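You operate a simulated robot arm through the tools that you are given. There is no shell and no other tool. Be economical: measure what you need, move in short steps, check, and stop when the job is done.

Carry out the task below with a simulated two-armed robot. There is one attempt and no reset: what you move stays moved.

TASK
Put the B orange plug from the top of the blue bench on the top shelf of the orange rack and the A orange plug on the top shelf of the blue rack. Put the green ring on the top of the blue bench away on the top of the side table. Put three of the tall bottles from the second shelf from the bottom of the blue rack on the third shelf from the bottom of the blue rack. Any order will do. Set down upright: orange plug, tall bottle.

Only the result counts: the job must be done as asked and must still hold three seconds after the hand-in. Knocking over, shifting, dropping, spilling or breaking anything else fails it.

THE ROBOT
Two 7-joint arms with fingered hands on one trunk, on a base that drives. Base frame: it is fixed to the floor where the robot stands at the start and does not move with it; the origin is under the middle of the robot, x ahead of it, y to its left, z up. Lengths are in mm, angles in degrees, forces in N, time in s.
The left shoulder is at the start at [94, 170, 1150], the right one opposite. With the tool pointing down near the work surface each hand reaches from about 100 to 780 mm from the robot's upright axis, wherever it stands, measured 20 degrees to its own side. Places, roughly: tall bottle [750, -1000, 750]; third shelf of the blue rack [800, -800, 1200]; top of the side table [-3100, 7600, 1000]; top shelf of the blue rack [800, -800, 1600]; top shelf of the orange rack [800, -1800, 1600]. Payload 4 kg a hand.
The tool frame of a hand sits at the grasp point between the pads (the TCP): z along the fingers, y along the line on which they close. The tips reach 26 mm beyond it. Largest opening 132 mm; the body of the gripper starts 73 mm behind the TCP. The gripper is a hand of 4 fingers: y runs from the thumb to the fingers, the wrist lies at [0, 0, -224] in the tool frame, and closing takes about 1.5 s.
Orientation is that of the tool frame in the base frame, as [roll, pitch, yaw] about the fixed x, y, z axes, in that order (R = Rz(yaw) Ry(pitch) Rx(roll)). With the fingers straight down and closing along the base's y, the tool's x points along the base's -x, its y along +y and its z along -z.

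THE INTERFACE
- The arms move only by the tool drive_tool. It takes "left_moves", "right_moves" or both (then of equal length, played together; a hand with none holds still); each is a list of rows, each a list of 7 numbers: the shift along the tool's x, y, z in units of 25 mm (1.0 is 25 mm), then the turn, a rotation vector about the tool's x, y, z in units of 4 degrees (1.0 is 4 degrees), then the finger opening in mm, from 0 to 132. In form: [[x, y, z, wx, wy, wz, gripper], ...]. A call has 1 to 20 rows; each row shifts and turns the commanded pose from where the row before left it, along the tool's axes as they then stand. A call with a number of a shift or a turn outside -1 to 1 is refused whole. Each row takes 0.2 s and may step no farther than 50 mm and 8.6 degrees from the row before; otherwise, or with a gripper value out of range, the whole call is refused. Where a pose cannot be reached the arm comes as near as it can. A force on the tool above 40 N (or 10 N above the force at the start of the call, whichever is more), or a blocked arm, ends the call early, and 0.2 s more pass. Each finger travels about 108 mm/s and halts on what it meets, pressing with about 24 N; the grip force reading is that of the motor and also rises with nothing between the fingers. The clock runs only during rows and for 0.2 s after the last one: add rows that do not move to give the fingers time. The reply holds the time, the measured pose of the TCP, the force on the tool along the base axes, the opening and the grip force, in the units named above and with some noise, with the torque about the TCP (base axes, N m) and any sound that the robot's microphone picked up.
- Cameras (640 x 400 px; columns grow to the right, rows downward): "scene" is now at [187, -11.5, 1323.5]; the picture's right is [-0.12, -0.99, 0.00], its down [-0.60, 0.07, -0.80] and it looks along [0.79, -0.10, -0.61] (base axes); focal length 259 px, centre (320, 200). "left" rides on the left gripper at [-73, 6, -94] in its tool frame; the picture's right is [-0.08, -1.00, 0.00], its down [0.79, -0.06, -0.62] and it looks along [0.61, -0.05, 0.79] (tool axes); focal length 230 px, centre (320, 200). "right" rides on the right gripper at [73, 6, -94] in its tool frame; the picture's right is [-0.08, 1.00, 0.00], its down [-0.79, -0.06, -0.62] and it looks along [-0.61, -0.05, 0.79] (tool axes); focal length 230 px, centre (320, 200). There is no depth. A picture from a camera that has moved, and an enlarged one, comes with that camera's place and axes in the base frame and with its lens.
- get_image(camera): a new picture of that camera. The clock stands still meanwhile.
- raise_lower(by): slides the trunk up (or, below 0, down) by that many mm; the arms and the scene camera ride with it, the base frame stays. It gives what a move gives, with no picture.
- drive_base(legs): drives the robot by 1 to 6 legs, each [ahead, left, turn to the left] in mm, mm and degrees, along the robot's own axes; the way and the turn of a leg run together, so that a leg with both is an arc; at most 1500 mm and 180 degrees a leg. The arms and the cameras ride along, it lands a little off, and it stops where it bumps. It gives what a move gives.
- preshape(shape, hand): the hand has 4 fingers and takes this shape, open, in about a second: jaw (thumb against the fingers, like two jaws); tri (thumb and two fingers); tip (a fingertip pinch); poke (one finger out to press); point (the index stretched); flat (the hand flat); cup (the hand cupped); fist (a fist). The gripper value then closes the fingers along that shape, each until it touches; the sizes above hold for jaw. It gives what a move gives, with no picture.
- aim_head(pan, tilt): turns the head with the scene camera to pan (to the left, within 80 degrees either way) and tilt (down, from -29 to 69), counted from straight ahead of the robot. It gives what a move gives.
- inspect(camera, box): a new picture of the part [left, top, right, bottom] of that camera's present view, enlarged. The clock stands still meanwhile.
- job_done(): hands the job in; it is judged then, once.

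Work in short steps. Places have to be worked out from the pictures, the camera data and where the tool is seen: move nearer, look again, correct. Check each grasp and each placing, and mend what went wrong. You have 186 turns and 166 pictures in all, those below and enlarged ones among them. Open the grippers and draw the arms clear of the work before you hand the job in, unless the task says otherwise; then end with one line.

The tools are called after "Emit:" as name(argument=value, ...) on one line, values as JSON. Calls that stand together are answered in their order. drive_tool: Moves the arms, as the interface text tells. Its arguments: {"type":"object","properties":{"left_moves":{"type":"array","items":{"type":"array","items":{"type":"number"}}},"right_moves":{"type":"array","items":{"type":"array","items":{"type":"number"}}}},"required":[]} The other tools are called the same way: raise_lower (by) slides the trunk up or down; preshape (shape, hand) gives the hand a shape; drive_base (legs) drives the base; aim_head (pan, tilt) turns the head that bears the scene camera; get_image (camera) takes a picture; inspect (camera, box) takes an enlarged picture of a part of a camera's view; job_done () hands the job in.

At the start:

```text
clock: 0.0
left_tool_pos: [436.7, 144.2, 1147.4]
left_orientation: [-180.0, 0.0, -180.0]
left_force: [0.9, -1.1, -0.2]
left_wrist_torque: [0.0, 0.0, -0.02]
left_finger_gap: 131.9
left_grasp_force: 0.0
left_shape: jaw
right_tool_pos: [516.5, -286.5, 1047.2]
right_orientation: [180.0, 0.1, -180.0]
right_force: [1.2, 0.3, -1.1]
right_wrist_torque: [-0.02, -0.01, 0.0]
right_finger_gap: 131.6
right_grasp_force: 0.1
right_shape: jaw
trunk travel left (down, up): [-165.0, 186.0]
robot x, y, heading: [-0.5, -2.4, -0.2]
head pan, tilt: [-7.1, 37.3]
```

scene: 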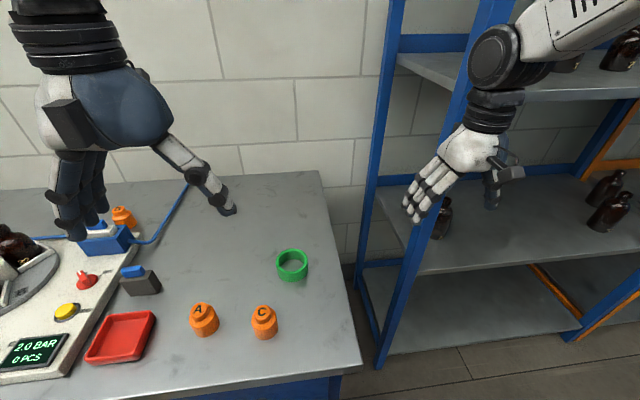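
right: 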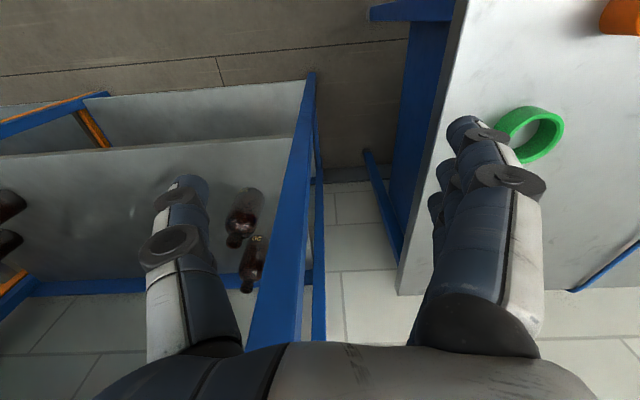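
left: 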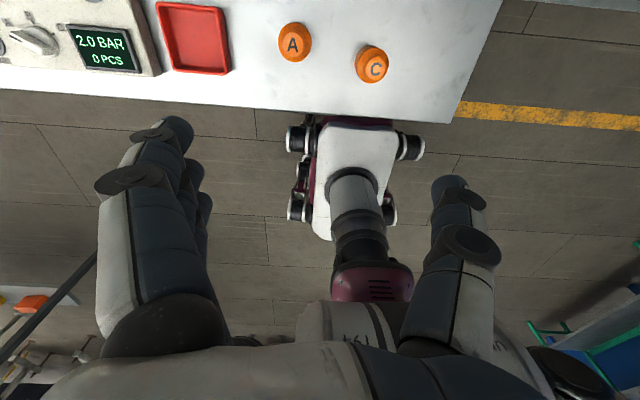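

The bench with plugs A and C and the green ring is ahead, with the rack on the right. I look around with the head before moving anything.

Emit:
aim_head(pan=20, tilt=40)

Emit:
get_image(camera="scene")

Emit:
aim_head(pan=-50, tilt=15)

Emit:
get_image(camera="scene")

```text
clock: 0.9
left_tool_pos: [436.9, 145.0, 1147.9]
left_orientation: [-179.9, 0.0, 180.0]
left_force: [-0.2, 0.5, 1.5]
left_wrist_torque: [0.02, -0.02, -0.01]
left_finger_gap: 131.9
left_grasp_force: 0.0
left_shape: jaw
right_tool_pos: [516.5, -287.9, 1046.9]
right_orientation: [-179.9, 0.1, -179.9]
right_force: [0.9, -0.3, 0.2]
right_wrist_torque: [0.0, 0.03, 0.02]
right_finger_gap: 131.7
right_grasp_force: 0.1
right_shape: jaw
trunk travel left (down, up): [-165.0, 186.0]
robot x, y, heading: [-4.3, 1.8, 0.0]
head pan, tilt: [20.0, 40.0]
```

```text
162 pictures are left
camera scene: at [180.8, 28.2, 1319.4], right [0.34, -0.94, 0.0], down [-0.6, -0.22, -0.77], along [0.72, 0.26, -0.64], focal length 259 px, centre (320, 200)
```

scene: 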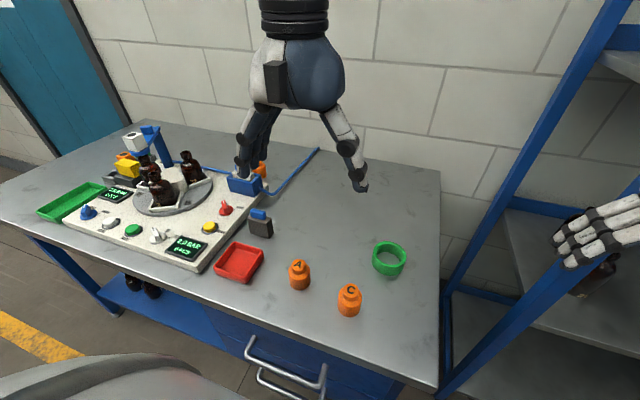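

```text
clock: 2.3
left_tool_pos: [436.2, 144.8, 1147.5]
left_orientation: [179.9, 0.0, 180.0]
left_force: [-0.1, -0.5, -0.3]
left_wrist_torque: [-0.02, 0.02, 0.0]
left_finger_gap: 131.8
left_grasp_force: 0.1
left_shape: jaw
right_tool_pos: [515.4, -288.0, 1047.1]
right_orientation: [-179.9, 0.0, -180.0]
right_force: [-0.6, 0.4, -0.4]
right_wrist_torque: [0.0, 0.0, -0.02]
right_finger_gap: 131.7
right_grasp_force: 0.1
right_shape: jaw
trunk travel left (down, up): [-165.0, 186.0]
robot x, y, heading: [-1.5, 2.9, 0.2]
head pan, tilt: [-50.0, 15.0]
```

```text
161 pictures are left
camera scene: at [161.0, -72.3, 1358.9], right [-0.77, -0.64, 0.0], down [-0.17, 0.2, -0.97], along [0.62, -0.74, -0.26], focal length 259 px, centre (320, 200)
```

scene: 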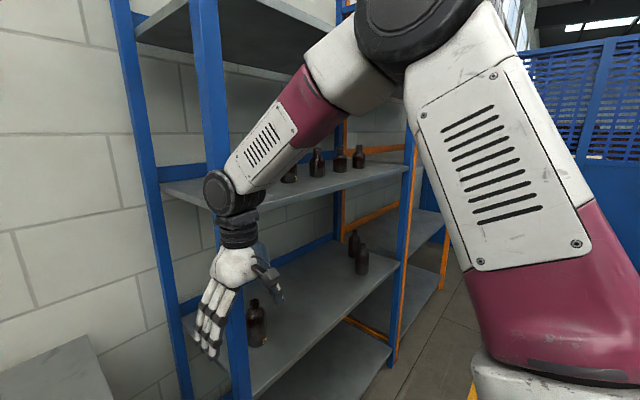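

A triangulates to about [483,187,810] and C to about [463,62]. I raise the head to see the rack shelves and zoom in on the bench objects.

Emit:
aim_head(pan=15, tilt=45)

Emit:
inspect(camera="scene", box=[160, 100, 480, 300])

Emit:
aim_head(pan=-45, tilt=-15)

Emit:
get_image(camera="scene")

Emit:
aim_head(pan=75, tilt=15)

Emit:
get_image(camera="scene")

```text
clock: 3.7
left_tool_pos: [436.2, 145.1, 1147.8]
left_orientation: [-180.0, 0.0, -179.9]
left_force: [0.6, -0.8, -0.2]
left_wrist_torque: [-0.03, 0.03, -0.03]
left_finger_gap: 132.1
left_grasp_force: 0.1
left_shape: jaw
right_tool_pos: [516.5, -288.2, 1047.4]
right_orientation: [180.0, -0.1, 180.0]
right_force: [-0.1, 0.6, -0.2]
right_wrist_torque: [-0.04, 0.01, 0.0]
right_finger_gap: 131.8
right_grasp_force: 0.0
right_shape: jaw
trunk travel left (down, up): [-165.0, 186.0]
robot x, y, heading: [-3.4, 0.7, 0.2]
head pan, tilt: [15.0, 45.0]
```

```text
2.00 times, centred on (320, 200) of scene
camera zoom: at [179.4, 20.2, 1312.2], right [0.26, -0.97, 0.0], down [-0.68, -0.18, -0.71], along [0.68, 0.18, -0.71], focal length 518 px, centre (320, 200)
```

zoom: 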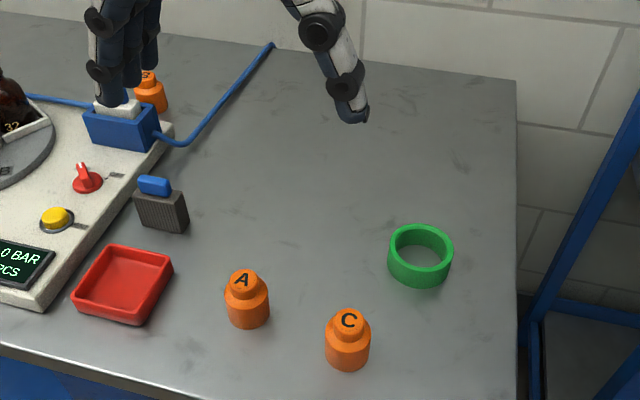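

```text
clock: 5.0
left_tool_pos: [436.9, 145.2, 1147.9]
left_orientation: [180.0, 0.0, 180.0]
left_force: [0.2, -0.3, 0.5]
left_wrist_torque: [0.0, 0.0, -0.04]
left_finger_gap: 131.8
left_grasp_force: 0.1
left_shape: jaw
right_tool_pos: [516.4, -287.5, 1047.3]
right_orientation: [179.9, 0.0, 179.9]
right_force: [0.1, -0.2, -0.4]
right_wrist_torque: [0.0, 0.01, -0.02]
right_finger_gap: 132.0
right_grasp_force: 0.1
right_shape: jaw
trunk travel left (down, up): [-165.0, 186.0]
robot x, y, heading: [0.1, 0.0, 0.1]
head pan, tilt: [-45.0, -15.0]
```

```text
159 pictures are left
camera scene: at [157.9, -57.7, 1405.5], right [-0.71, -0.71, 0.0], down [0.18, -0.18, -0.97], along [0.68, -0.68, 0.26], focal length 259 px, centre (320, 200)
```

scene: 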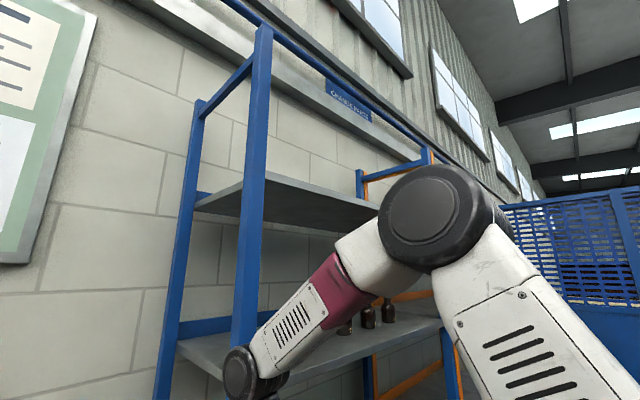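

```text
clock: 7.0
left_tool_pos: [436.3, 145.4, 1147.6]
left_orientation: [180.0, -0.1, 180.0]
left_force: [-0.2, 1.3, 0.9]
left_wrist_torque: [-0.01, -0.01, 0.01]
left_finger_gap: 132.0
left_grasp_force: 0.0
left_shape: jaw
right_tool_pos: [516.3, -287.6, 1046.3]
right_orientation: [-179.9, -0.1, -180.0]
right_force: [0.7, -0.6, 0.5]
right_wrist_torque: [-0.01, -0.01, 0.0]
right_finger_gap: 131.5
right_grasp_force: 0.1
right_shape: jaw
trunk travel left (down, up): [-165.0, 186.0]
robot x, y, heading: [2.4, -0.6, 0.1]
head pan, tilt: [75.0, 15.0]
```

```text
158 pictures are left
camera scene: at [125.1, 89.4, 1359.0], right [0.97, -0.26, 0.0], down [-0.07, -0.25, -0.97], along [0.25, 0.93, -0.26], focal length 259 px, centre (320, 200)
```

scene: 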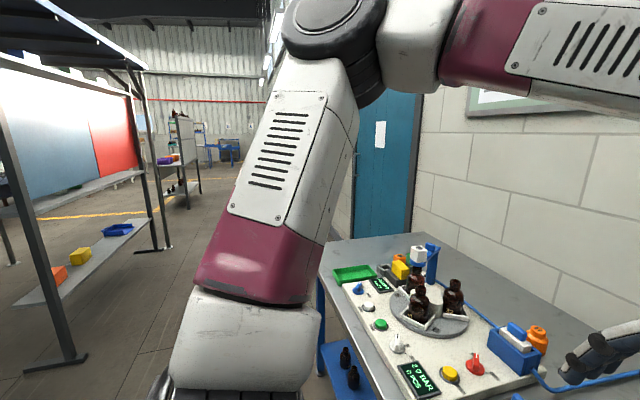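

The layout is clear: B stands behind the blue device, and A is free-standing next to the red tray. I back off 150 mm so the left arm has room, then tilt the left hand 45° forward.

Emit:
drive_base(legs=[[-150, 0, 0]])

Emit:
drive_tool(left_moves=[[0, 0.14, 0, 0, -1, 0, 100], [0, 0.14, 0, 0, -1, 0, 85], [0, 0.14, 0, 0, -1, 0, 85], [0, 0.14, 0, 0, -1, 0, 85], [0, 0.14, 0, 0, -1, 0, 85], [0, 0.14, 0, 0, -1, 0, 85], [0, 0.14, 0, 0, -1, 0, 85], [0, 0.14, 0, 0, -1, 0, 85], [0, 0.14, 0, 0, -1, 0, 85], [0, 0.14, 0, 0, -1, 0, 85], [0, 0.14, 0, 0, -1, 0, 85], [0, 0.14, 0, 0, -0.25, 0, 85]])

Emit:
get_image(camera="left")

```text
clock: 8.4
left_tool_pos: [286.1, 144.6, 1148.9]
left_orientation: [179.9, 0.1, -180.0]
left_force: [0.0, 0.4, -0.1]
left_wrist_torque: [-0.01, -0.01, 0.0]
left_finger_gap: 131.8
left_grasp_force: 0.1
left_shape: jaw
right_tool_pos: [363.7, -288.9, 1047.5]
right_orientation: [-180.0, -0.1, -180.0]
right_force: [-0.8, -0.1, -0.3]
right_wrist_torque: [0.01, 0.0, 0.03]
right_finger_gap: 131.8
right_grasp_force: 0.0
right_shape: jaw
trunk travel left (down, up): [-165.0, 186.0]
robot x, y, heading: [-155.1, 1.4, 0.0]
head pan, tilt: [75.0, 15.0]
```

```text
clock: 11.0
left_tool_pos: [292.5, 186.8, 1154.9]
left_orientation: [-179.9, 36.6, 179.6]
left_force: [0.5, -0.1, 0.0]
left_wrist_torque: [0.03, -0.02, 0.05]
left_finger_gap: 85.6
left_grasp_force: 0.1
left_shape: jaw
left hand out of reach, approached as far as the arm can: row 9, 10, 11
right_tool_pos: [364.8, -288.2, 1048.9]
right_orientation: [-180.0, 0.0, -179.9]
right_force: [-0.7, -0.5, 0.0]
right_wrist_torque: [0.04, -0.02, 0.0]
right_finger_gap: 131.5
right_grasp_force: 0.1
right_shape: jaw
trunk travel left (down, up): [-165.0, 186.0]
robot x, y, heading: [-149.4, 0.1, 0.2]
head pan, tilt: [75.0, 15.0]
```

```text
157 pictures are left
camera left: at [295.5, 193.4, 1273.7], right [0.05, -1.0, 0.05], down [-1.0, -0.05, 0.02], along [-0.02, -0.05, -1.0], focal length 230 px, centre (320, 200)
```

left: 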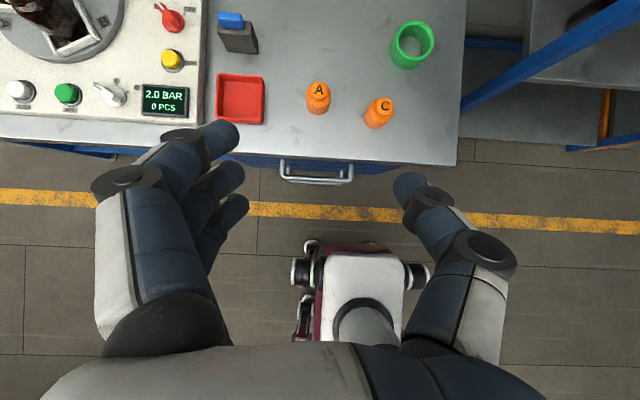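

The tilt stopped at 37° because the arm is folded there. I move out and down toward A, estimated at [489,185], where the arm has more room.

Emit:
drive_tool(left_moves=[[0.29, 0, 1, 0, 0, 0, 85], [0.29, 0, 1, 0, 0, 0, 85], [0.29, 0, 1, 0, 0, 0, 85], [0.29, 0, 1, 0, 0, 0, 85], [0.29, 0, 1, 0, 0, 0, 85], [0.29, 0, 1, 0, 0, 0, 85], [0.29, 0, 1, 0, 0, 0, 85], [0.29, 0, 1, 0, 0, 0, 85], [0.29, 0, 1, 0, 0, 0, 85], [0.29, 0, 1, 0, 0, 0, 85]])

Emit:
get_image(camera="left")

```text
clock: 13.2
left_tool_pos: [348.2, 203.8, 1003.7]
left_orientation: [180.0, 36.8, 179.7]
left_force: [0.7, -0.3, -0.9]
left_wrist_torque: [0.0, 0.03, 0.02]
left_finger_gap: 85.3
left_grasp_force: 0.0
left_shape: jaw
left hand out of reach, approached as far as the arm can: row 1, 2, 3, 4, 5, 6
right_tool_pos: [366.1, -287.7, 1046.9]
right_orientation: [179.9, 0.0, -180.0]
right_force: [0.5, 0.1, -0.4]
right_wrist_torque: [0.01, 0.02, 0.02]
right_finger_gap: 131.5
right_grasp_force: 0.1
right_shape: jaw
trunk travel left (down, up): [-165.0, 186.0]
robot x, y, heading: [-151.1, -2.5, 0.1]
head pan, tilt: [75.0, 15.0]
```

```text
156 pictures are left
camera left: at [352.3, 209.2, 1122.9], right [0.06, -1.0, 0.05], down [-1.0, -0.06, 0.02], along [-0.02, -0.05, -1.0], focal length 230 px, centre (320, 200)
```

left: 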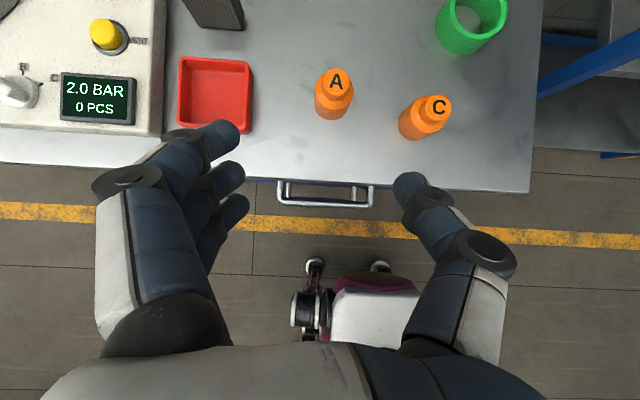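

Tilt is limited here by the wrist. Before grasping I check in free air that a similar tilt can be held at top-shelf height, with the trunk raised.

Emit:
raise_lower(by=186)

Emit:
drive_tool(left_moves=[[-0.92, 0, -0.56, 0, 0, 0, 85], [-0.92, 0, -0.56, 0, 0, 0, 85], [-0.92, 0, -0.56, 0, 0, 0, 85], [-0.92, 0, -0.56, 0, 0, 0, 85], [-0.92, 0, -0.56, 0, 0, 0, 85], [-0.92, 0, -0.56, 0, 0, 0, 85], [-0.92, 0, -0.56, 0, 0, 0, 85], [-0.92, 0, -0.56, 0, 0, 0, 85], [-0.92, 0, -0.56, 0, 0, 0, 85], [-0.92, 0, -0.56, 0, 0, 0, 85], [-0.92, 0, -0.56, 0, 0, 0, 85], [-0.92, 0, -0.56, 0, 0, 0, 85], [-0.92, 0, -0.56, 0, 0, 0, 85], [-0.92, 0, -0.56, 0, 0, 0, 85], [-0.92, 0, -0.56, 0, 0, 0, 85], [-0.92, 0, -0.56, 0, 0, 0, 85], [-0.92, 0, -0.56, 0, 0, 0, 85], [-0.92, 0, -0.56, 0, 0, 0, 85], [-0.92, 0, -0.56, 0, 0, 0, 85]])

```text
clock: 15.2
left_tool_pos: [348.5, 204.1, 1191.8]
left_orientation: [-180.0, 36.8, 179.7]
left_force: [-0.3, -0.4, 0.0]
left_wrist_torque: [0.02, 0.03, 0.0]
left_finger_gap: 85.1
left_grasp_force: 0.0
left_shape: jaw
right_tool_pos: [364.1, -287.6, 1232.6]
right_orientation: [180.0, 0.1, -180.0]
right_force: [0.5, -0.5, -0.5]
right_wrist_torque: [-0.04, -0.02, 0.03]
right_finger_gap: 132.2
right_grasp_force: 0.2
right_shape: jaw
trunk travel left (down, up): [-351.0, 0.0]
robot x, y, heading: [-147.9, -0.4, 0.0]
head pan, tilt: [75.0, 15.0]
```

```text
clock: 19.2
left_tool_pos: [507.6, 206.2, 1621.0]
left_orientation: [-179.9, 36.8, 179.7]
left_force: [0.5, -0.2, 0.2]
left_wrist_torque: [0.01, 0.01, -0.01]
left_finger_gap: 85.4
left_grasp_force: 0.0
left_shape: jaw
left hand out of reach, approached as far as the arm can: row 17, 18, 19
right_tool_pos: [364.4, -287.2, 1233.2]
right_orientation: [-180.0, 0.0, 180.0]
right_force: [0.4, 0.3, 0.1]
right_wrist_torque: [-0.01, 0.0, 0.0]
right_finger_gap: 131.6
right_grasp_force: 0.1
right_shape: jaw
trunk travel left (down, up): [-351.0, 0.0]
robot x, y, heading: [-150.7, -0.1, -0.1]
head pan, tilt: [75.0, 15.0]
```

At tilt 37° the limit is about z=1621. I try tilting further toward horizontal here, with a small pull-back.

Emit:
drive_tool(left_moves=[[0, 0, 0, 0, -1, 0, 85], [0, 0, 0, 0, -1, 0, 85], [0, 0, 0, 0, -1, 0, 85], [0, 0, 0, 0, -1, 0, 85], [0, 0, 0, 0, -1, 0, 85], [0, 0, 0, 0, -1, 0, 85], [0, 0, 0, 0, -1, 0, 85], [-1, 0, 0, 0, 0, 0, 85], [-1, 0, 0, 0, 0, 0, 85], [-1, 0, 0, 0, 0, 0, 85], [-1, 0, 0, 0, 0, 0, 85]])

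```text
clock: 21.6
left_tool_pos: [551.5, 203.4, 1709.8]
left_orientation: [-179.9, 64.8, 179.7]
left_force: [0.4, -0.4, -0.3]
left_wrist_torque: [0.0, 0.04, -0.04]
left_finger_gap: 85.5
left_grasp_force: 0.0
left_shape: jaw
right_tool_pos: [365.1, -287.6, 1232.4]
right_orientation: [180.0, -0.1, -180.0]
right_force: [0.1, 0.5, 0.1]
right_wrist_torque: [-0.02, 0.04, 0.01]
right_finger_gap: 132.0
right_grasp_force: 0.0
right_shape: jaw
trunk travel left (down, up): [-351.0, 0.0]
robot x, y, heading: [-152.6, 2.8, 0.2]
head pan, tilt: [75.0, 15.0]
```

Tilt 65° works at z=1710 and 700 mm ahead of the axis. Now I lower the trunk fully and check whether the same tilt works at bench level, stopping short of A.

Emit:
raise_lower(by=-351)

Emit:
drive_tool(left_moves=[[0.99, 0, 0.245, 0, 0, 0, 85], [0.99, 0, 0.245, 0, 0, 0, 85], [0.99, 0, 0.245, 0, 0, 0, 85], [0.99, 0, 0.245, 0, 0, 0, 85], [0.99, 0, 0.245, 0, 0, 0, 85], [0.99, 0, 0.245, 0, 0, 0, 85], [0.99, 0, 0.245, 0, 0, 0, 85], [0.99, 0, 0.245, 0, 0, 0, 85], [0.99, 0, 0.245, 0, 0, 0, 85], [0.99, 0, 0.245, 0, 0, 0, 85], [0.99, 0, 0.245, 0, 0, 0, 85], [0.99, 0, 0.245, 0, 0, 0, 85], [0.99, 0, 0.245, 0, 0, 0, 85], [0.99, 0, 0.245, 0, 0, 0, 85], [0.99, 0, 0.245, 0, 0, 0, 85]])

Emit:
get_image(camera="left")

```text
clock: 25.0
left_tool_pos: [785.9, 203.3, 942.0]
left_orientation: [-179.9, 31.3, 179.8]
left_force: [-0.5, 0.3, -0.1]
left_wrist_torque: [0.0, 0.01, 0.0]
left_finger_gap: 85.1
left_grasp_force: 0.0
left_shape: jaw
right_tool_pos: [379.3, -288.5, 701.4]
right_orientation: [-180.0, -26.7, -180.0]
right_force: [-0.7, 0.1, 0.4]
right_wrist_torque: [0.04, 0.01, 0.0]
right_finger_gap: 132.0
right_grasp_force: 0.1
right_shape: jaw
trunk travel left (down, up): [0.0, 351.0]
robot x, y, heading: [-152.5, -0.3, -0.1]
head pan, tilt: [75.0, 15.0]
```

```text
clock: 26.5
left_tool_pos: [706.3, 251.0, 837.6]
left_orientation: [-177.7, 32.7, -175.1]
left_force: [-4.3, -1.3, 26.1]
left_wrist_torque: [1.14, 0.55, 0.26]
left_finger_gap: 82.7
left_grasp_force: 0.0
left_shape: jaw
left hand out of reach, approached as far as the arm can: row 4, 5, 6, 7
right_tool_pos: [377.3, -287.9, 701.7]
right_orientation: [-179.9, -26.7, 180.0]
right_force: [-0.1, 0.4, 0.1]
right_wrist_torque: [0.0, 0.02, -0.02]
right_finger_gap: 131.8
right_grasp_force: 0.1
right_shape: jaw
trunk travel left (down, up): [0.0, 351.0]
robot x, y, heading: [-150.9, 1.7, 0.0]
head pan, tilt: [75.0, 15.0]
stopped in row 7 (left hand): the force on the tool passed its limit at 50 N (the readings are from after the stop); the commanded pose is now the measured one
```

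```text
155 pictures are left
camera left: at [716.6, 262.5, 955.0], right [0.13, -0.99, 0.08], down [-0.99, -0.12, 0.1], along [-0.09, -0.09, -0.99], focal length 230 px, centre (320, 200)
```

left: 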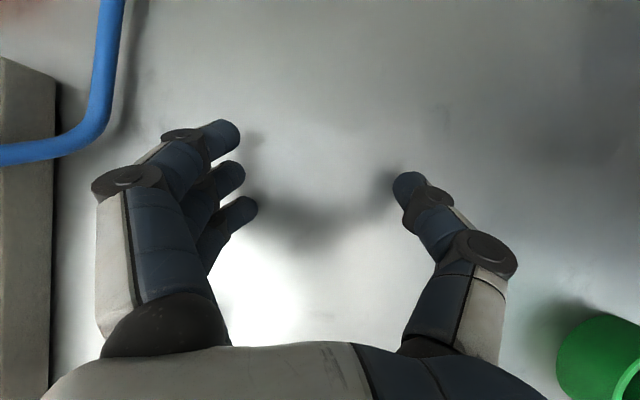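

Lowering the trunk leaned the torso, and the left fingertips touched bare bench. I go back up before anything else.

Emit:
raise_lower(by=165)

Emit:
aim_head(pan=0, tilt=40)

Emit:
get_image(camera="scene")

```text
clock: 28.4
left_tool_pos: [705.1, 247.4, 991.9]
left_orientation: [-177.7, 31.7, -175.6]
left_force: [0.2, 1.0, -0.3]
left_wrist_torque: [0.03, -0.05, -0.02]
left_finger_gap: 85.2
left_grasp_force: 0.2
left_shape: jaw
right_tool_pos: [378.6, -287.5, 863.6]
right_orientation: [180.0, -26.9, 179.8]
right_force: [-0.3, -0.1, -0.1]
right_wrist_torque: [0.02, 0.0, 0.02]
right_finger_gap: 132.0
right_grasp_force: 0.1
right_shape: jaw
trunk travel left (down, up): [-165.0, 186.0]
robot x, y, heading: [-156.2, 0.8, -0.1]
head pan, tilt: [75.0, 15.0]
```

```text
clock: 29.8
left_tool_pos: [705.9, 246.1, 994.0]
left_orientation: [-177.7, 31.8, -175.7]
left_force: [-0.5, -0.7, 0.4]
left_wrist_torque: [0.02, -0.03, 0.01]
left_finger_gap: 85.4
left_grasp_force: 0.2
left_shape: jaw
right_tool_pos: [379.0, -289.1, 865.8]
right_orientation: [-180.0, -26.9, 179.9]
right_force: [0.0, -0.7, 0.0]
right_wrist_torque: [-0.01, -0.02, 0.01]
right_finger_gap: 132.1
right_grasp_force: 0.1
right_shape: jaw
trunk travel left (down, up): [-165.0, 186.0]
robot x, y, heading: [-151.6, 0.5, 0.1]
head pan, tilt: [0.0, 40.0]
```

```text
154 pictures are left
camera scene: at [34.8, -0.9, 1319.7], right [0.0, -1.0, 0.0], down [-0.64, 0.0, -0.77], along [0.77, 0.0, -0.64], focal length 259 px, centre (320, 200)
```

scene: 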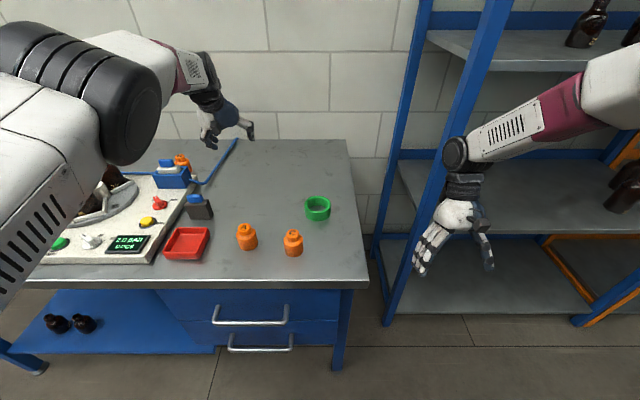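

Nothing was disturbed: the plugs, ring and tray are unmoved. I pull the left hand back near A and retry the tilt from this more extended pose.

Emit:
drive_tool(left_moves=[[0.92, -0.26, -0.46, 0.57, 0, 0.91, 85], [0.92, -0.26, -0.46, 0, 0, 0, 85], [0.92, -0.26, -0.46, 0, 0, 0, 85], [0.92, -0.26, -0.46, 0, 0, 0, 85], [0.92, -0.26, -0.46, 0, 0, 0, 85], [0.92, -0.26, -0.46, 0, 0, 0, 85], [0.92, -0.26, -0.46, 0, 0, 0, 85], [0.92, -0.26, -0.46, 0, 0, 0, 85], [0.92, -0.26, -0.46, 0, 0, 0, 85], [0, 0, 0, 0, -1, 0, 85], [0, 0, 0, 0, -1, 0, 85], [0, 0, 0, 0, -1, 0, 85], [0, 0, 0, 0, -1, 0, 85], [0, 0, 0, 0, -1, 0, 85], [0, 0, 0, 0, -1, 0, 85], [0, 0, 0, 0, -1, 0, 85]])

Emit:
get_image(camera="left")

```text
clock: 33.2
left_tool_pos: [474.2, 189.4, 973.9]
left_orientation: [-176.1, 59.9, -177.6]
left_force: [-0.3, -0.1, -0.1]
left_wrist_torque: [0.0, 0.01, 0.0]
left_finger_gap: 85.1
left_grasp_force: 0.1
left_shape: jaw
right_tool_pos: [379.1, -288.8, 865.0]
right_orientation: [180.0, -26.7, 179.9]
right_force: [0.6, -0.2, -0.6]
right_wrist_torque: [0.04, 0.01, -0.03]
right_finger_gap: 132.0
right_grasp_force: 0.0
right_shape: jaw
trunk travel left (down, up): [-165.0, 186.0]
robot x, y, heading: [-150.1, 1.8, -0.2]
head pan, tilt: [0.0, 40.0]
```

```text
153 pictures are left
camera left: at [431.0, 201.0, 1083.4], right [0.02, -0.99, 0.1], down [-0.93, -0.06, -0.37], along [0.37, -0.09, -0.92], focal length 230 px, centre (320, 200)
```

left: 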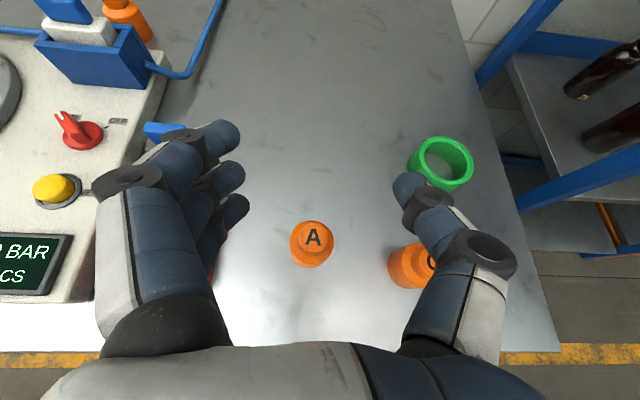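

With the arm more extended, tilt 60° works at bench height. A is at about [480,184] with its top near z 850. I remove the small roll error and descend with the fingers straddling A.

Emit:
drive_tool(left_moves=[[0.84, -0.035, 0.53, -0.46, 0, 0.22, 85], [0.84, -0.035, 0.53, 0, 0, 0, 85], [0.84, -0.035, 0.53, 0, 0, 0, 85], [0.84, -0.035, 0.53, 0, 0, 0, 85]])

Emit:
get_image(camera="left")

Emit:
inspect(camera="scene", box=[140, 150, 380, 300])

```text
clock: 34.2
left_tool_pos: [477.4, 183.6, 873.3]
left_orientation: [-179.5, 59.9, -179.4]
left_force: [-0.1, 0.0, 0.9]
left_wrist_torque: [-0.02, 0.0, -0.01]
left_finger_gap: 85.5
left_grasp_force: 0.0
left_shape: jaw
right_tool_pos: [380.3, -287.7, 864.4]
right_orientation: [-179.9, -26.8, 179.9]
right_force: [0.0, -0.1, 0.2]
right_wrist_torque: [0.05, -0.03, -0.03]
right_finger_gap: 131.7
right_grasp_force: 0.2
right_shape: jaw
trunk travel left (down, up): [-165.0, 186.0]
robot x, y, heading: [-149.8, 2.0, -0.0]
head pan, tilt: [0.0, 40.0]
```

```text
152 pictures are left
camera left: at [434.0, 191.6, 983.5], right [0.04, -1.0, 0.07], down [-0.93, -0.06, -0.37], along [0.37, -0.05, -0.93], focal length 230 px, centre (320, 200)
```

left: 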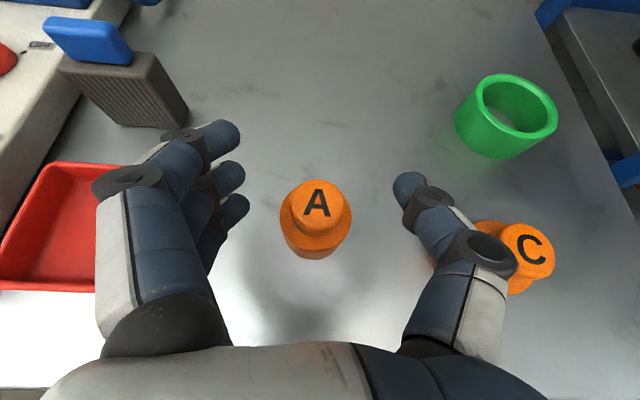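

```text
2.67 times, centred on (260, 225) of scene
camera zoom: at [35.2, -0.7, 1319.6], right [0.0, -1.0, 0.0], down [-0.64, 0.0, -0.77], along [0.77, 0.0, -0.64], focal length 690 px, centre (480, 133)
```

zoom: 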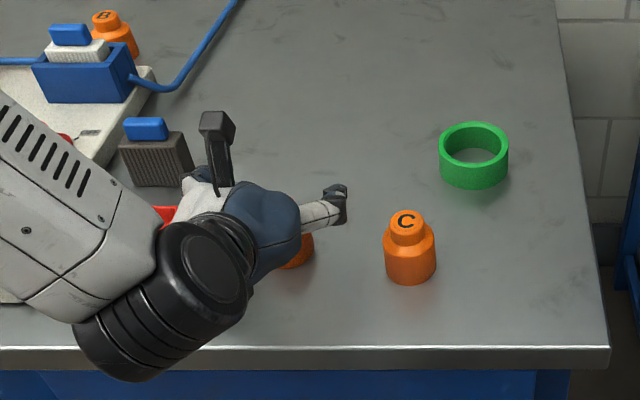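

A's label now projects to about [485,187]. I descend the last 45 mm and close on the body.

Emit:
drive_tool(left_moves=[[0.71, 0.06, 0.57, 0, 0, 0, 85], [0.71, 0.06, 0.57, 0, 0, 0, 85], [0, 0, 0, 0, 0, 0, 60], [0, 0, 0, 0, 0, 0, 40], [0, 0, 0, 0, 0, 0, 20], [0, 0, 0, 0, 0, 0, 20], [0, 0, 0, 0, 0, 0, 20]])

Emit:
get_image(camera="left")

```text
clock: 35.2
left_tool_pos: [491.4, 192.3, 837.6]
left_orientation: [179.9, 61.5, -179.7]
left_force: [-1.4, 7.0, 30.0]
left_wrist_torque: [1.14, -0.24, 0.1]
left_finger_gap: 24.3
left_grasp_force: 0.0
left_shape: jaw
right_tool_pos: [378.1, -287.7, 865.4]
right_orientation: [-180.0, -26.8, 180.0]
right_force: [0.0, 0.3, 0.0]
right_wrist_torque: [0.01, 0.05, 0.01]
right_finger_gap: 132.2
right_grasp_force: 0.0
right_shape: jaw
trunk travel left (down, up): [-165.0, 186.0]
robot x, y, heading: [-150.8, -0.6, -0.0]
head pan, tilt: [0.0, 40.0]
stopped in row 5 (left hand): the force on the tool passed its limit at 43 N (the readings are from after the stop); the commanded pose is now the measured one
```

```text
150 pictures are left
camera left: at [444.1, 197.8, 946.5], right [0.04, -1.0, 0.07], down [-0.92, -0.07, -0.4], along [0.4, -0.04, -0.92], focal length 230 px, centre (320, 200)
```

left: 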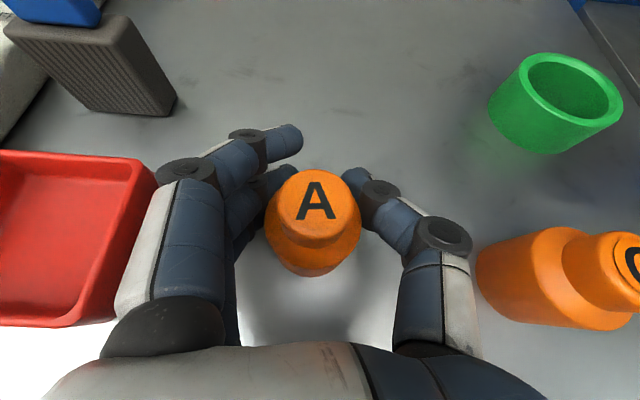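

The fingers surround A, but the lowest finger presses on the bench (30 N up). I lift 13 mm and complete the closing.

Emit:
drive_tool(left_moves=[[-0.45, 0, -0.26, 0, 0, 0, 45], [0, 0, 0, 0, 0, 0, 30], [0, 0, 0, 0, 0, 0, 20], [0, 0, 0, 0, 0, 0, 20], [0, 0, 0, 0, 0, 0, 20], [0, 0, 0, 0, 0, 0, 20]])

Emit:
get_image(camera="left")

```text
clock: 36.6
left_tool_pos: [489.8, 190.3, 845.3]
left_orientation: [-179.8, 60.7, -179.6]
left_force: [0.4, 1.3, 0.3]
left_wrist_torque: [-0.02, 0.01, -0.01]
left_finger_gap: 1.0
left_grasp_force: 24.0
left_shape: jaw
right_tool_pos: [379.1, -288.0, 865.4]
right_orientation: [179.9, -26.8, -180.0]
right_force: [0.4, 0.1, -0.8]
right_wrist_torque: [0.0, -0.02, -0.02]
right_finger_gap: 132.0
right_grasp_force: 0.0
right_shape: jaw
trunk travel left (down, up): [-165.0, 186.0]
robot x, y, heading: [-150.6, 0.5, -0.4]
head pan, tilt: [0.0, 40.0]
```

```text
149 pictures are left
camera left: at [443.9, 196.9, 954.3], right [0.04, -1.0, 0.07], down [-0.92, -0.07, -0.38], along [0.39, -0.05, -0.92], focal length 230 px, centre (320, 200)
```

left: 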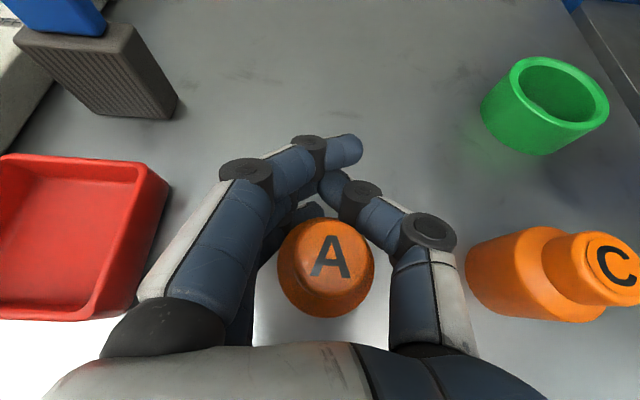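

The tips met beyond A, which slid about 20 mm toward the palm and still stands upright at about [461,186]. I open, pull the TCP back onto its centre and look.

Emit:
drive_tool(left_moves=[[0, 0, 0, 0, 0, 0, 40], [0, 0, 0, 0, 0, 0, 80], [0, 0, 0, 0, 0, 0, 85], [0, 0, 0, 0, 0, 0, 85], [0, 0, 0, 0, 0, 0, 85], [0.6, -0.12, -0.85, 0, 0, 0, 85]])

Emit:
get_image(camera="left")

```text
clock: 38.0
left_tool_pos: [461.1, 188.2, 843.3]
left_orientation: [-179.8, 60.7, -179.7]
left_force: [-0.1, -0.4, -0.5]
left_wrist_torque: [0.02, -0.02, -0.01]
left_finger_gap: 84.5
left_grasp_force: 0.1
left_shape: jaw
right_tool_pos: [379.4, -287.9, 865.5]
right_orientation: [-180.0, -26.8, 180.0]
right_force: [-0.4, -0.4, -0.2]
right_wrist_torque: [-0.02, -0.03, -0.01]
right_finger_gap: 132.0
right_grasp_force: 0.0
right_shape: jaw
trunk travel left (down, up): [-165.0, 186.0]
robot x, y, heading: [-152.3, -0.8, -0.0]
head pan, tilt: [0.0, 40.0]
```

```text
148 pictures are left
camera left: at [417.4, 194.0, 951.7], right [0.04, -1.0, 0.07], down [-0.92, -0.06, -0.38], along [0.39, -0.05, -0.92], focal length 230 px, centre (320, 200)
```

left: 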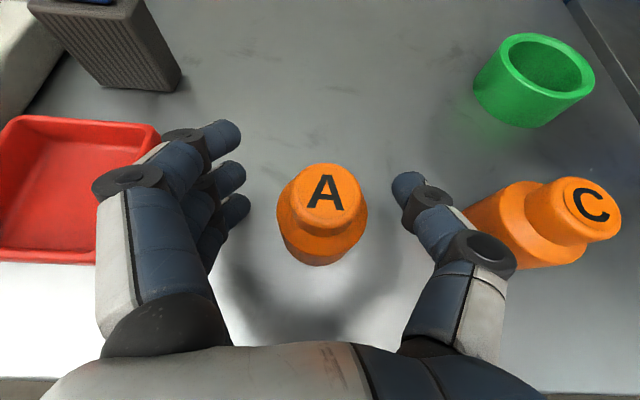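

A is now centred on the TCP. I lower 3 mm and close in steps.

Emit:
drive_tool(left_moves=[[0.1, 0, 0.06, 0, 0, 0, 70], [0, 0, 0, 0, 0, 0, 55], [0, 0, 0, 0, 0, 0, 40], [0, 0, 0, 0, 0, 0, 30], [0, 0, 0, 0, 0, 0, 20], [0, 0, 0, 0, 0, 0, 20]])

Emit:
get_image(camera="left")

```text
clock: 39.4
left_tool_pos: [462.7, 188.2, 838.4]
left_orientation: [-179.8, 60.6, -179.6]
left_force: [0.3, 0.4, 0.3]
left_wrist_torque: [0.02, 0.0, 0.01]
left_finger_gap: 2.0
left_grasp_force: 23.9
left_shape: jaw
right_tool_pos: [378.9, -288.2, 865.9]
right_orientation: [180.0, -26.7, 180.0]
right_force: [0.1, -0.5, -0.4]
right_wrist_torque: [-0.01, 0.06, -0.02]
right_finger_gap: 131.7
right_grasp_force: 0.1
right_shape: jaw
trunk travel left (down, up): [-165.0, 186.0]
robot x, y, heading: [-153.9, -0.2, 0.1]
head pan, tilt: [0.0, 40.0]
```

```text
147 pictures are left
camera left: at [418.3, 194.0, 948.6], right [0.04, -1.0, 0.07], down [-0.92, -0.07, -0.38], along [0.39, -0.05, -0.92], focal length 230 px, centre (320, 200)
```

left: 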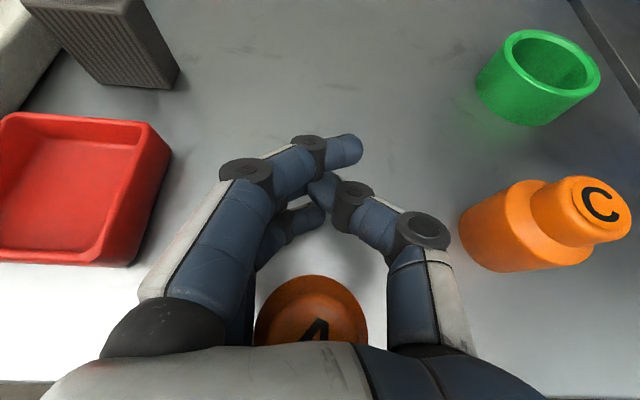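

Closing wedged A further toward the palm. I open, raise the hand clear and try other hand shapes before retrying.

Emit:
drive_tool(left_moves=[[0, 0, 0, 0, 0, 0, 40], [0, 0, 0, 0, 0, 0, 80], [0, 0, 0, 0, 0, 0, 85], [0, 0, 0, 0, 0, 0, 85], [0, 0, 0, 0, 0, 0, 85], [-0.87, 0, -0.49, 0, 0, 0, 85], [-0.87, 0, -0.49, 0, 0, 0, 85], [-0.87, 0, -0.49, 0, 0, 0, 85], [-0.87, 0, -0.49, 0, 0, 0, 85], [-0.87, 0, -0.49, 0, 0, 0, 85]])

Emit:
preshape(shape="tri", hand="left")

Emit:
get_image(camera="left")

Emit:
preshape(shape="tip", hand="left")

Emit:
get_image(camera="left")

```text
clock: 41.6
left_tool_pos: [461.6, 185.8, 964.5]
left_orientation: [-179.9, 60.7, -179.7]
left_force: [0.7, 0.6, -0.4]
left_wrist_torque: [0.01, -0.01, -0.04]
left_finger_gap: 84.5
left_grasp_force: 0.2
left_shape: jaw
right_tool_pos: [379.2, -287.4, 866.2]
right_orientation: [-180.0, -26.9, -180.0]
right_force: [-0.2, 0.0, -0.3]
right_wrist_torque: [0.03, 0.01, -0.01]
right_finger_gap: 132.2
right_grasp_force: 0.1
right_shape: jaw
trunk travel left (down, up): [-165.0, 186.0]
robot x, y, heading: [-152.2, -3.3, -0.1]
head pan, tilt: [0.0, 40.0]
```

```text
clock: 42.5
left_tool_pos: [462.3, 185.8, 962.5]
left_orientation: [-179.8, 60.7, -179.6]
left_force: [0.3, 0.0, 0.0]
left_wrist_torque: [0.01, -0.03, 0.0]
left_finger_gap: 131.7
left_grasp_force: 0.0
left_shape: tri
right_tool_pos: [379.6, -287.5, 864.4]
right_orientation: [179.9, -26.8, -179.9]
right_force: [-1.2, 1.0, -0.1]
right_wrist_torque: [-0.01, 0.01, 0.01]
right_finger_gap: 131.6
right_grasp_force: 0.1
right_shape: jaw
trunk travel left (down, up): [-165.0, 186.0]
robot x, y, heading: [-154.5, 0.8, -0.3]
head pan, tilt: [0.0, 40.0]
```

```text
146 pictures are left
camera left: at [417.4, 192.3, 1073.4], right [0.04, -1.0, 0.07], down [-0.92, -0.07, -0.38], along [0.39, -0.05, -0.92], focal length 230 px, centre (320, 200)
```

left: 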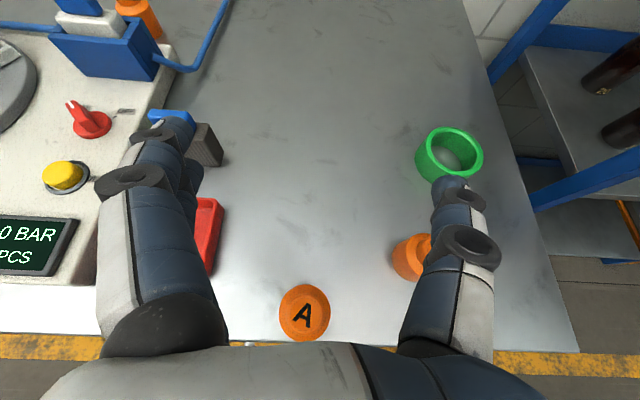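

```text
clock: 43.4
left_tool_pos: [462.7, 186.4, 963.8]
left_orientation: [-179.8, 60.7, -179.5]
left_force: [-0.1, -0.4, -0.5]
left_wrist_torque: [0.01, 0.01, -0.02]
left_finger_gap: 132.0
left_grasp_force: 0.1
left_shape: tip
right_tool_pos: [379.9, -288.3, 866.0]
right_orientation: [179.9, -26.8, 180.0]
right_force: [-0.5, -0.7, -0.7]
right_wrist_torque: [0.0, -0.01, 0.0]
right_finger_gap: 131.9
right_grasp_force: 0.1
right_shape: jaw
trunk travel left (down, up): [-165.0, 186.0]
robot x, y, heading: [-152.2, 1.2, 0.1]
head pan, tilt: [0.0, 40.0]
```

```text
145 pictures are left
camera left: at [417.4, 192.2, 1073.4], right [0.04, -1.0, 0.07], down [-0.92, -0.07, -0.38], along [0.39, -0.05, -0.92], focal length 230 px, centre (320, 200)
```

left: 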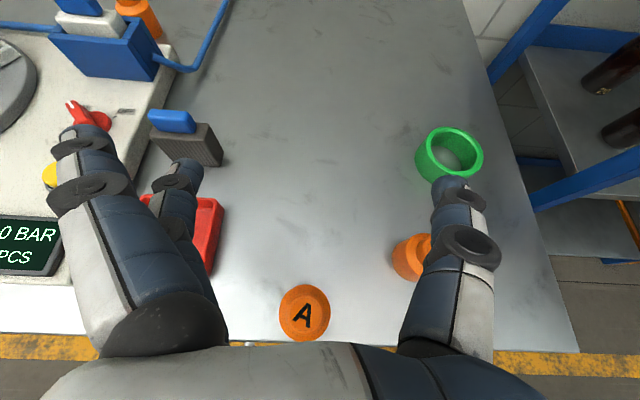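

A is upright at about [405,188], 33 mm from the bench edge. At 60° tilt the upper fingers passed above the plug's body, so I switch to a steeper 25° tilt with jaw, so all fingers meet the body.

Emit:
preshape(shape="jaw", hand="left")

Emit:
drive_tool(left_moves=[[0, 0, 0, 0, 1, 0, 100], [0, 0, 0, 0, 1, 0, 85], [0, 0, 0, 0, 1, 0, 85], [0, 0, 0, 0, 1, 0, 85], [0, 0, 0, 0, 1, 0, 85], [0, 0, 0, 0, 1, 0, 85], [0, 0, 0, 0, 1, 0, 85], [0, 0, 0, 0, 1, 0, 85], [0, 0, 0, 0, 0.9, 0, 85], [0.82, 0, 0.28, 0, 0, 0, 85], [0.82, 0, 0.28, 0, 0, 0, 85], [0.82, 0, 0.28, 0, 0, 0, 85], [0.82, 0, 0.28, 0, 0, 0, 85]])

Emit:
get_image(camera="left")

```text
clock: 44.3
left_tool_pos: [462.0, 186.2, 963.5]
left_orientation: [-179.8, 60.7, -179.7]
left_force: [-0.4, -0.3, 0.2]
left_wrist_torque: [0.02, 0.02, 0.01]
left_finger_gap: 132.0
left_grasp_force: 0.0
left_shape: jaw
right_tool_pos: [379.8, -288.3, 865.4]
right_orientation: [180.0, -26.8, -180.0]
right_force: [0.9, -0.4, -0.3]
right_wrist_torque: [0.01, -0.05, 0.01]
right_finger_gap: 132.1
right_grasp_force: 0.0
right_shape: jaw
trunk travel left (down, up): [-165.0, 186.0]
robot x, y, heading: [-151.4, 2.1, 0.0]
head pan, tilt: [0.0, 40.0]
```

```text
clock: 47.1
left_tool_pos: [401.3, 187.1, 904.0]
left_orientation: [-179.8, 25.1, -179.7]
left_force: [0.2, -1.0, -0.2]
left_wrist_torque: [-0.01, 0.01, -0.03]
left_finger_gap: 85.5
left_grasp_force: 0.0
left_shape: jaw
right_tool_pos: [378.6, -288.1, 864.6]
right_orientation: [-180.0, -26.8, 180.0]
right_force: [-0.2, -0.1, -0.2]
right_wrist_torque: [0.0, 0.0, -0.02]
right_finger_gap: 132.1
right_grasp_force: 0.1
right_shape: jaw
trunk travel left (down, up): [-165.0, 186.0]
robot x, y, heading: [-148.1, 0.1, 0.2]
head pan, tilt: [0.0, 40.0]
```

```text
144 pictures are left
camera left: at [428.3, 193.3, 1019.5], right [0.07, -1.0, 0.03], down [-0.97, -0.06, 0.23], along [-0.22, -0.05, -0.97], focal length 230 px, centre (320, 200)
```

left: 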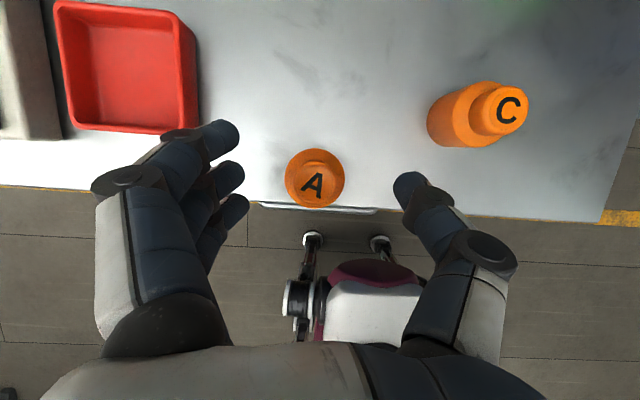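

A's label now projects to [403,190]. I descend to TCP z of about 836 with the pads on the body, then close in steps.

Emit:
drive_tool(left_moves=[[0.455, 0.03, 0.82, 0, 0, 0, 85], [0.455, 0.03, 0.82, 0, 0, 0, 85], [0.44, 0.03, 0.8, 0, 0, 0, 85], [0, 0, 0, 0, 0, 0, 70], [0, 0, 0, 0, 0, 0, 60], [0, 0, 0, 0, 0, 0, 50], [0, 0, 0, 0, 0, 0, 45], [0, 0, 0, 0, 0, 0, 40]])

Emit:
get_image(camera="left")

```text
clock: 48.9
left_tool_pos: [395.7, 189.7, 835.0]
left_orientation: [180.0, 25.4, -179.7]
left_force: [1.3, 6.6, 19.4]
left_wrist_torque: [1.13, 0.21, -0.17]
left_finger_gap: 41.8
left_grasp_force: 24.0
left_shape: jaw
right_tool_pos: [378.5, -288.4, 867.1]
right_orientation: [-179.9, -26.6, 179.9]
right_force: [0.7, -0.9, -0.1]
right_wrist_torque: [0.01, -0.02, 0.0]
right_finger_gap: 131.6
right_grasp_force: 0.1
right_shape: jaw
trunk travel left (down, up): [-165.0, 186.0]
robot x, y, heading: [-150.6, -2.0, 0.1]
head pan, tilt: [0.0, 40.0]
```

```text
143 pictures are left
camera left: at [423.5, 195.4, 950.7], right [0.08, -1.0, 0.03], down [-0.97, -0.07, 0.22], along [-0.22, -0.05, -0.97], focal length 230 px, centre (320, 200)
```

left: 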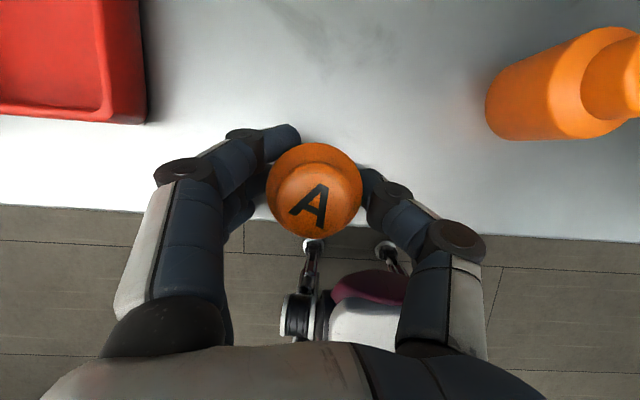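

Grip force is 24 N with the gap stalled at 42 mm, so A is held. I tighten the command and lift straight up.

Emit:
drive_tool(left_moves=[[-0.04, 0, -0.09, 0, 0, 0, 30], [0, 0, 0, 0, 0, 0, 20], [0, 0, 0, 0, 0, 0, 20], [-0.2, 0, -0.45, 0, 0, 0, 20], [-0.42, 0, -0.9, 0, 0, 0, 20], [-0.42, 0, -0.9, 0, 0, 0, 20], [-0.42, 0, -0.9, 0, 0, 0, 20]])

Emit:
get_image(camera="left")

Emit:
inspect(camera="scene", box=[140, 150, 380, 300])

```text
clock: 50.5
left_tool_pos: [395.6, 187.7, 926.9]
left_orientation: [-180.0, 25.1, -179.7]
left_force: [-0.1, -0.9, -0.6]
left_wrist_torque: [-0.01, 0.01, 0.02]
left_finger_gap: 35.9
left_grasp_force: 23.8
left_shape: jaw
right_tool_pos: [379.6, -288.5, 865.6]
right_orientation: [180.0, -26.8, -180.0]
right_force: [-0.3, -0.4, 0.3]
right_wrist_torque: [-0.02, -0.03, -0.03]
right_finger_gap: 131.8
right_grasp_force: 0.2
right_shape: jaw
trunk travel left (down, up): [-165.0, 186.0]
robot x, y, heading: [-153.0, -3.1, -0.3]
head pan, tilt: [0.0, 40.0]
```

```text
142 pictures are left
camera left: at [422.5, 195.0, 1041.7], right [0.07, -1.0, 0.03], down [-0.97, -0.06, 0.22], along [-0.22, -0.05, -0.97], focal length 230 px, centre (320, 200)
```

left: 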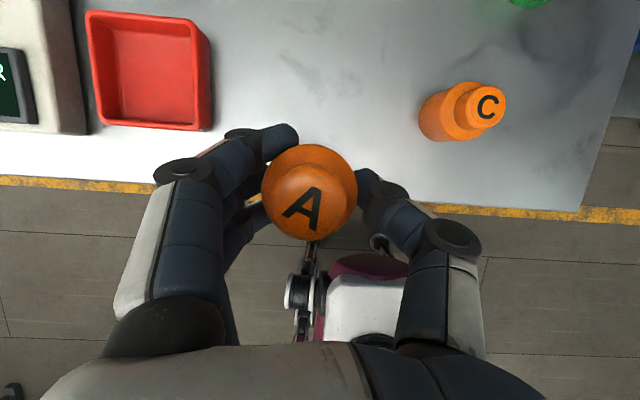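

```text
2.67 times, centred on (260, 225) of scene
camera zoom: at [34.1, -1.1, 1319.9], right [0.0, -1.0, 0.0], down [-0.64, 0.0, -0.77], along [0.77, 0.0, -0.64], focal length 690 px, centre (480, 133)
```

zoom: 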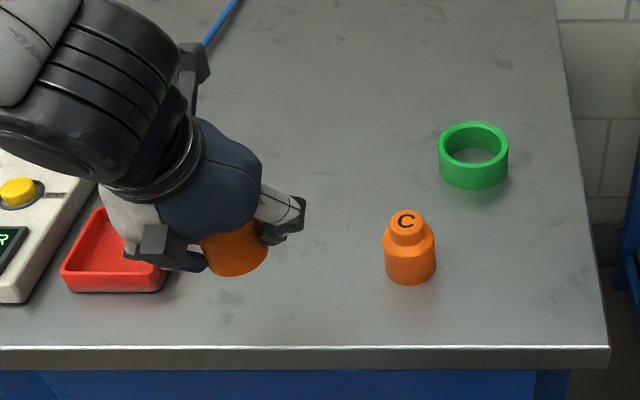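

A is held and lifted. I back up 300 mm and look at the racks on the right before driving there.

Emit:
drive_base(legs=[[-300, 0, 0]])

Emit:
aim_head(pan=-60, tilt=25)

Emit:
get_image(camera="scene")

```text
clock: 52.6
left_tool_pos: [96.6, 188.4, 924.7]
left_orientation: [-179.9, 25.1, -179.7]
left_force: [-0.2, 0.6, -1.0]
left_wrist_torque: [0.03, 0.01, 0.0]
left_finger_gap: 35.7
left_grasp_force: 23.9
left_shape: jaw
right_tool_pos: [80.0, -286.9, 865.3]
right_orientation: [179.9, -26.9, 180.0]
right_force: [0.7, 0.2, -0.4]
right_wrist_torque: [0.01, -0.03, 0.0]
right_finger_gap: 131.9
right_grasp_force: 0.0
right_shape: jaw
trunk travel left (down, up): [-165.0, 186.0]
robot x, y, heading: [-448.8, 0.1, -0.0]
head pan, tilt: [0.0, 40.0]
```

```text
clock: 53.9
left_tool_pos: [97.0, 188.8, 924.5]
left_orientation: [-179.9, 25.1, -179.6]
left_force: [1.0, -0.3, -0.1]
left_wrist_torque: [0.0, -0.04, 0.03]
left_finger_gap: 35.5
left_grasp_force: 24.3
left_shape: jaw
right_tool_pos: [80.1, -287.9, 865.1]
right_orientation: [180.0, -26.8, 179.9]
right_force: [0.5, -0.5, 0.6]
right_wrist_torque: [0.0, -0.01, -0.03]
right_finger_gap: 131.7
right_grasp_force: 0.0
right_shape: jaw
trunk travel left (down, up): [-165.0, 186.0]
robot x, y, heading: [-446.3, 3.8, -0.1]
head pan, tilt: [-60.0, 25.0]
```

```text
140 pictures are left
camera scene: at [-303.1, -80.2, 1343.0], right [-0.87, -0.5, 0.0], down [-0.21, 0.37, -0.91], along [0.45, -0.79, -0.42], focal length 259 px, centre (320, 200)
```

scene: 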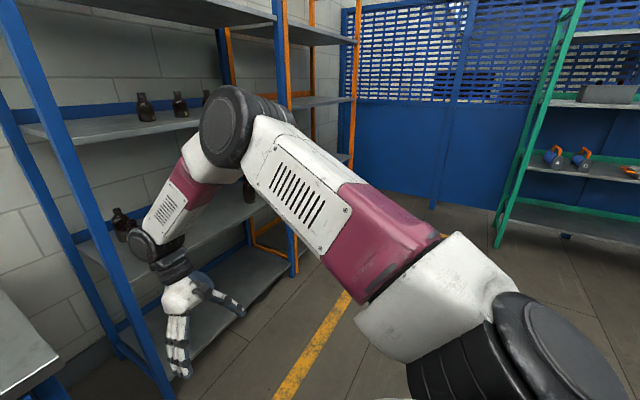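

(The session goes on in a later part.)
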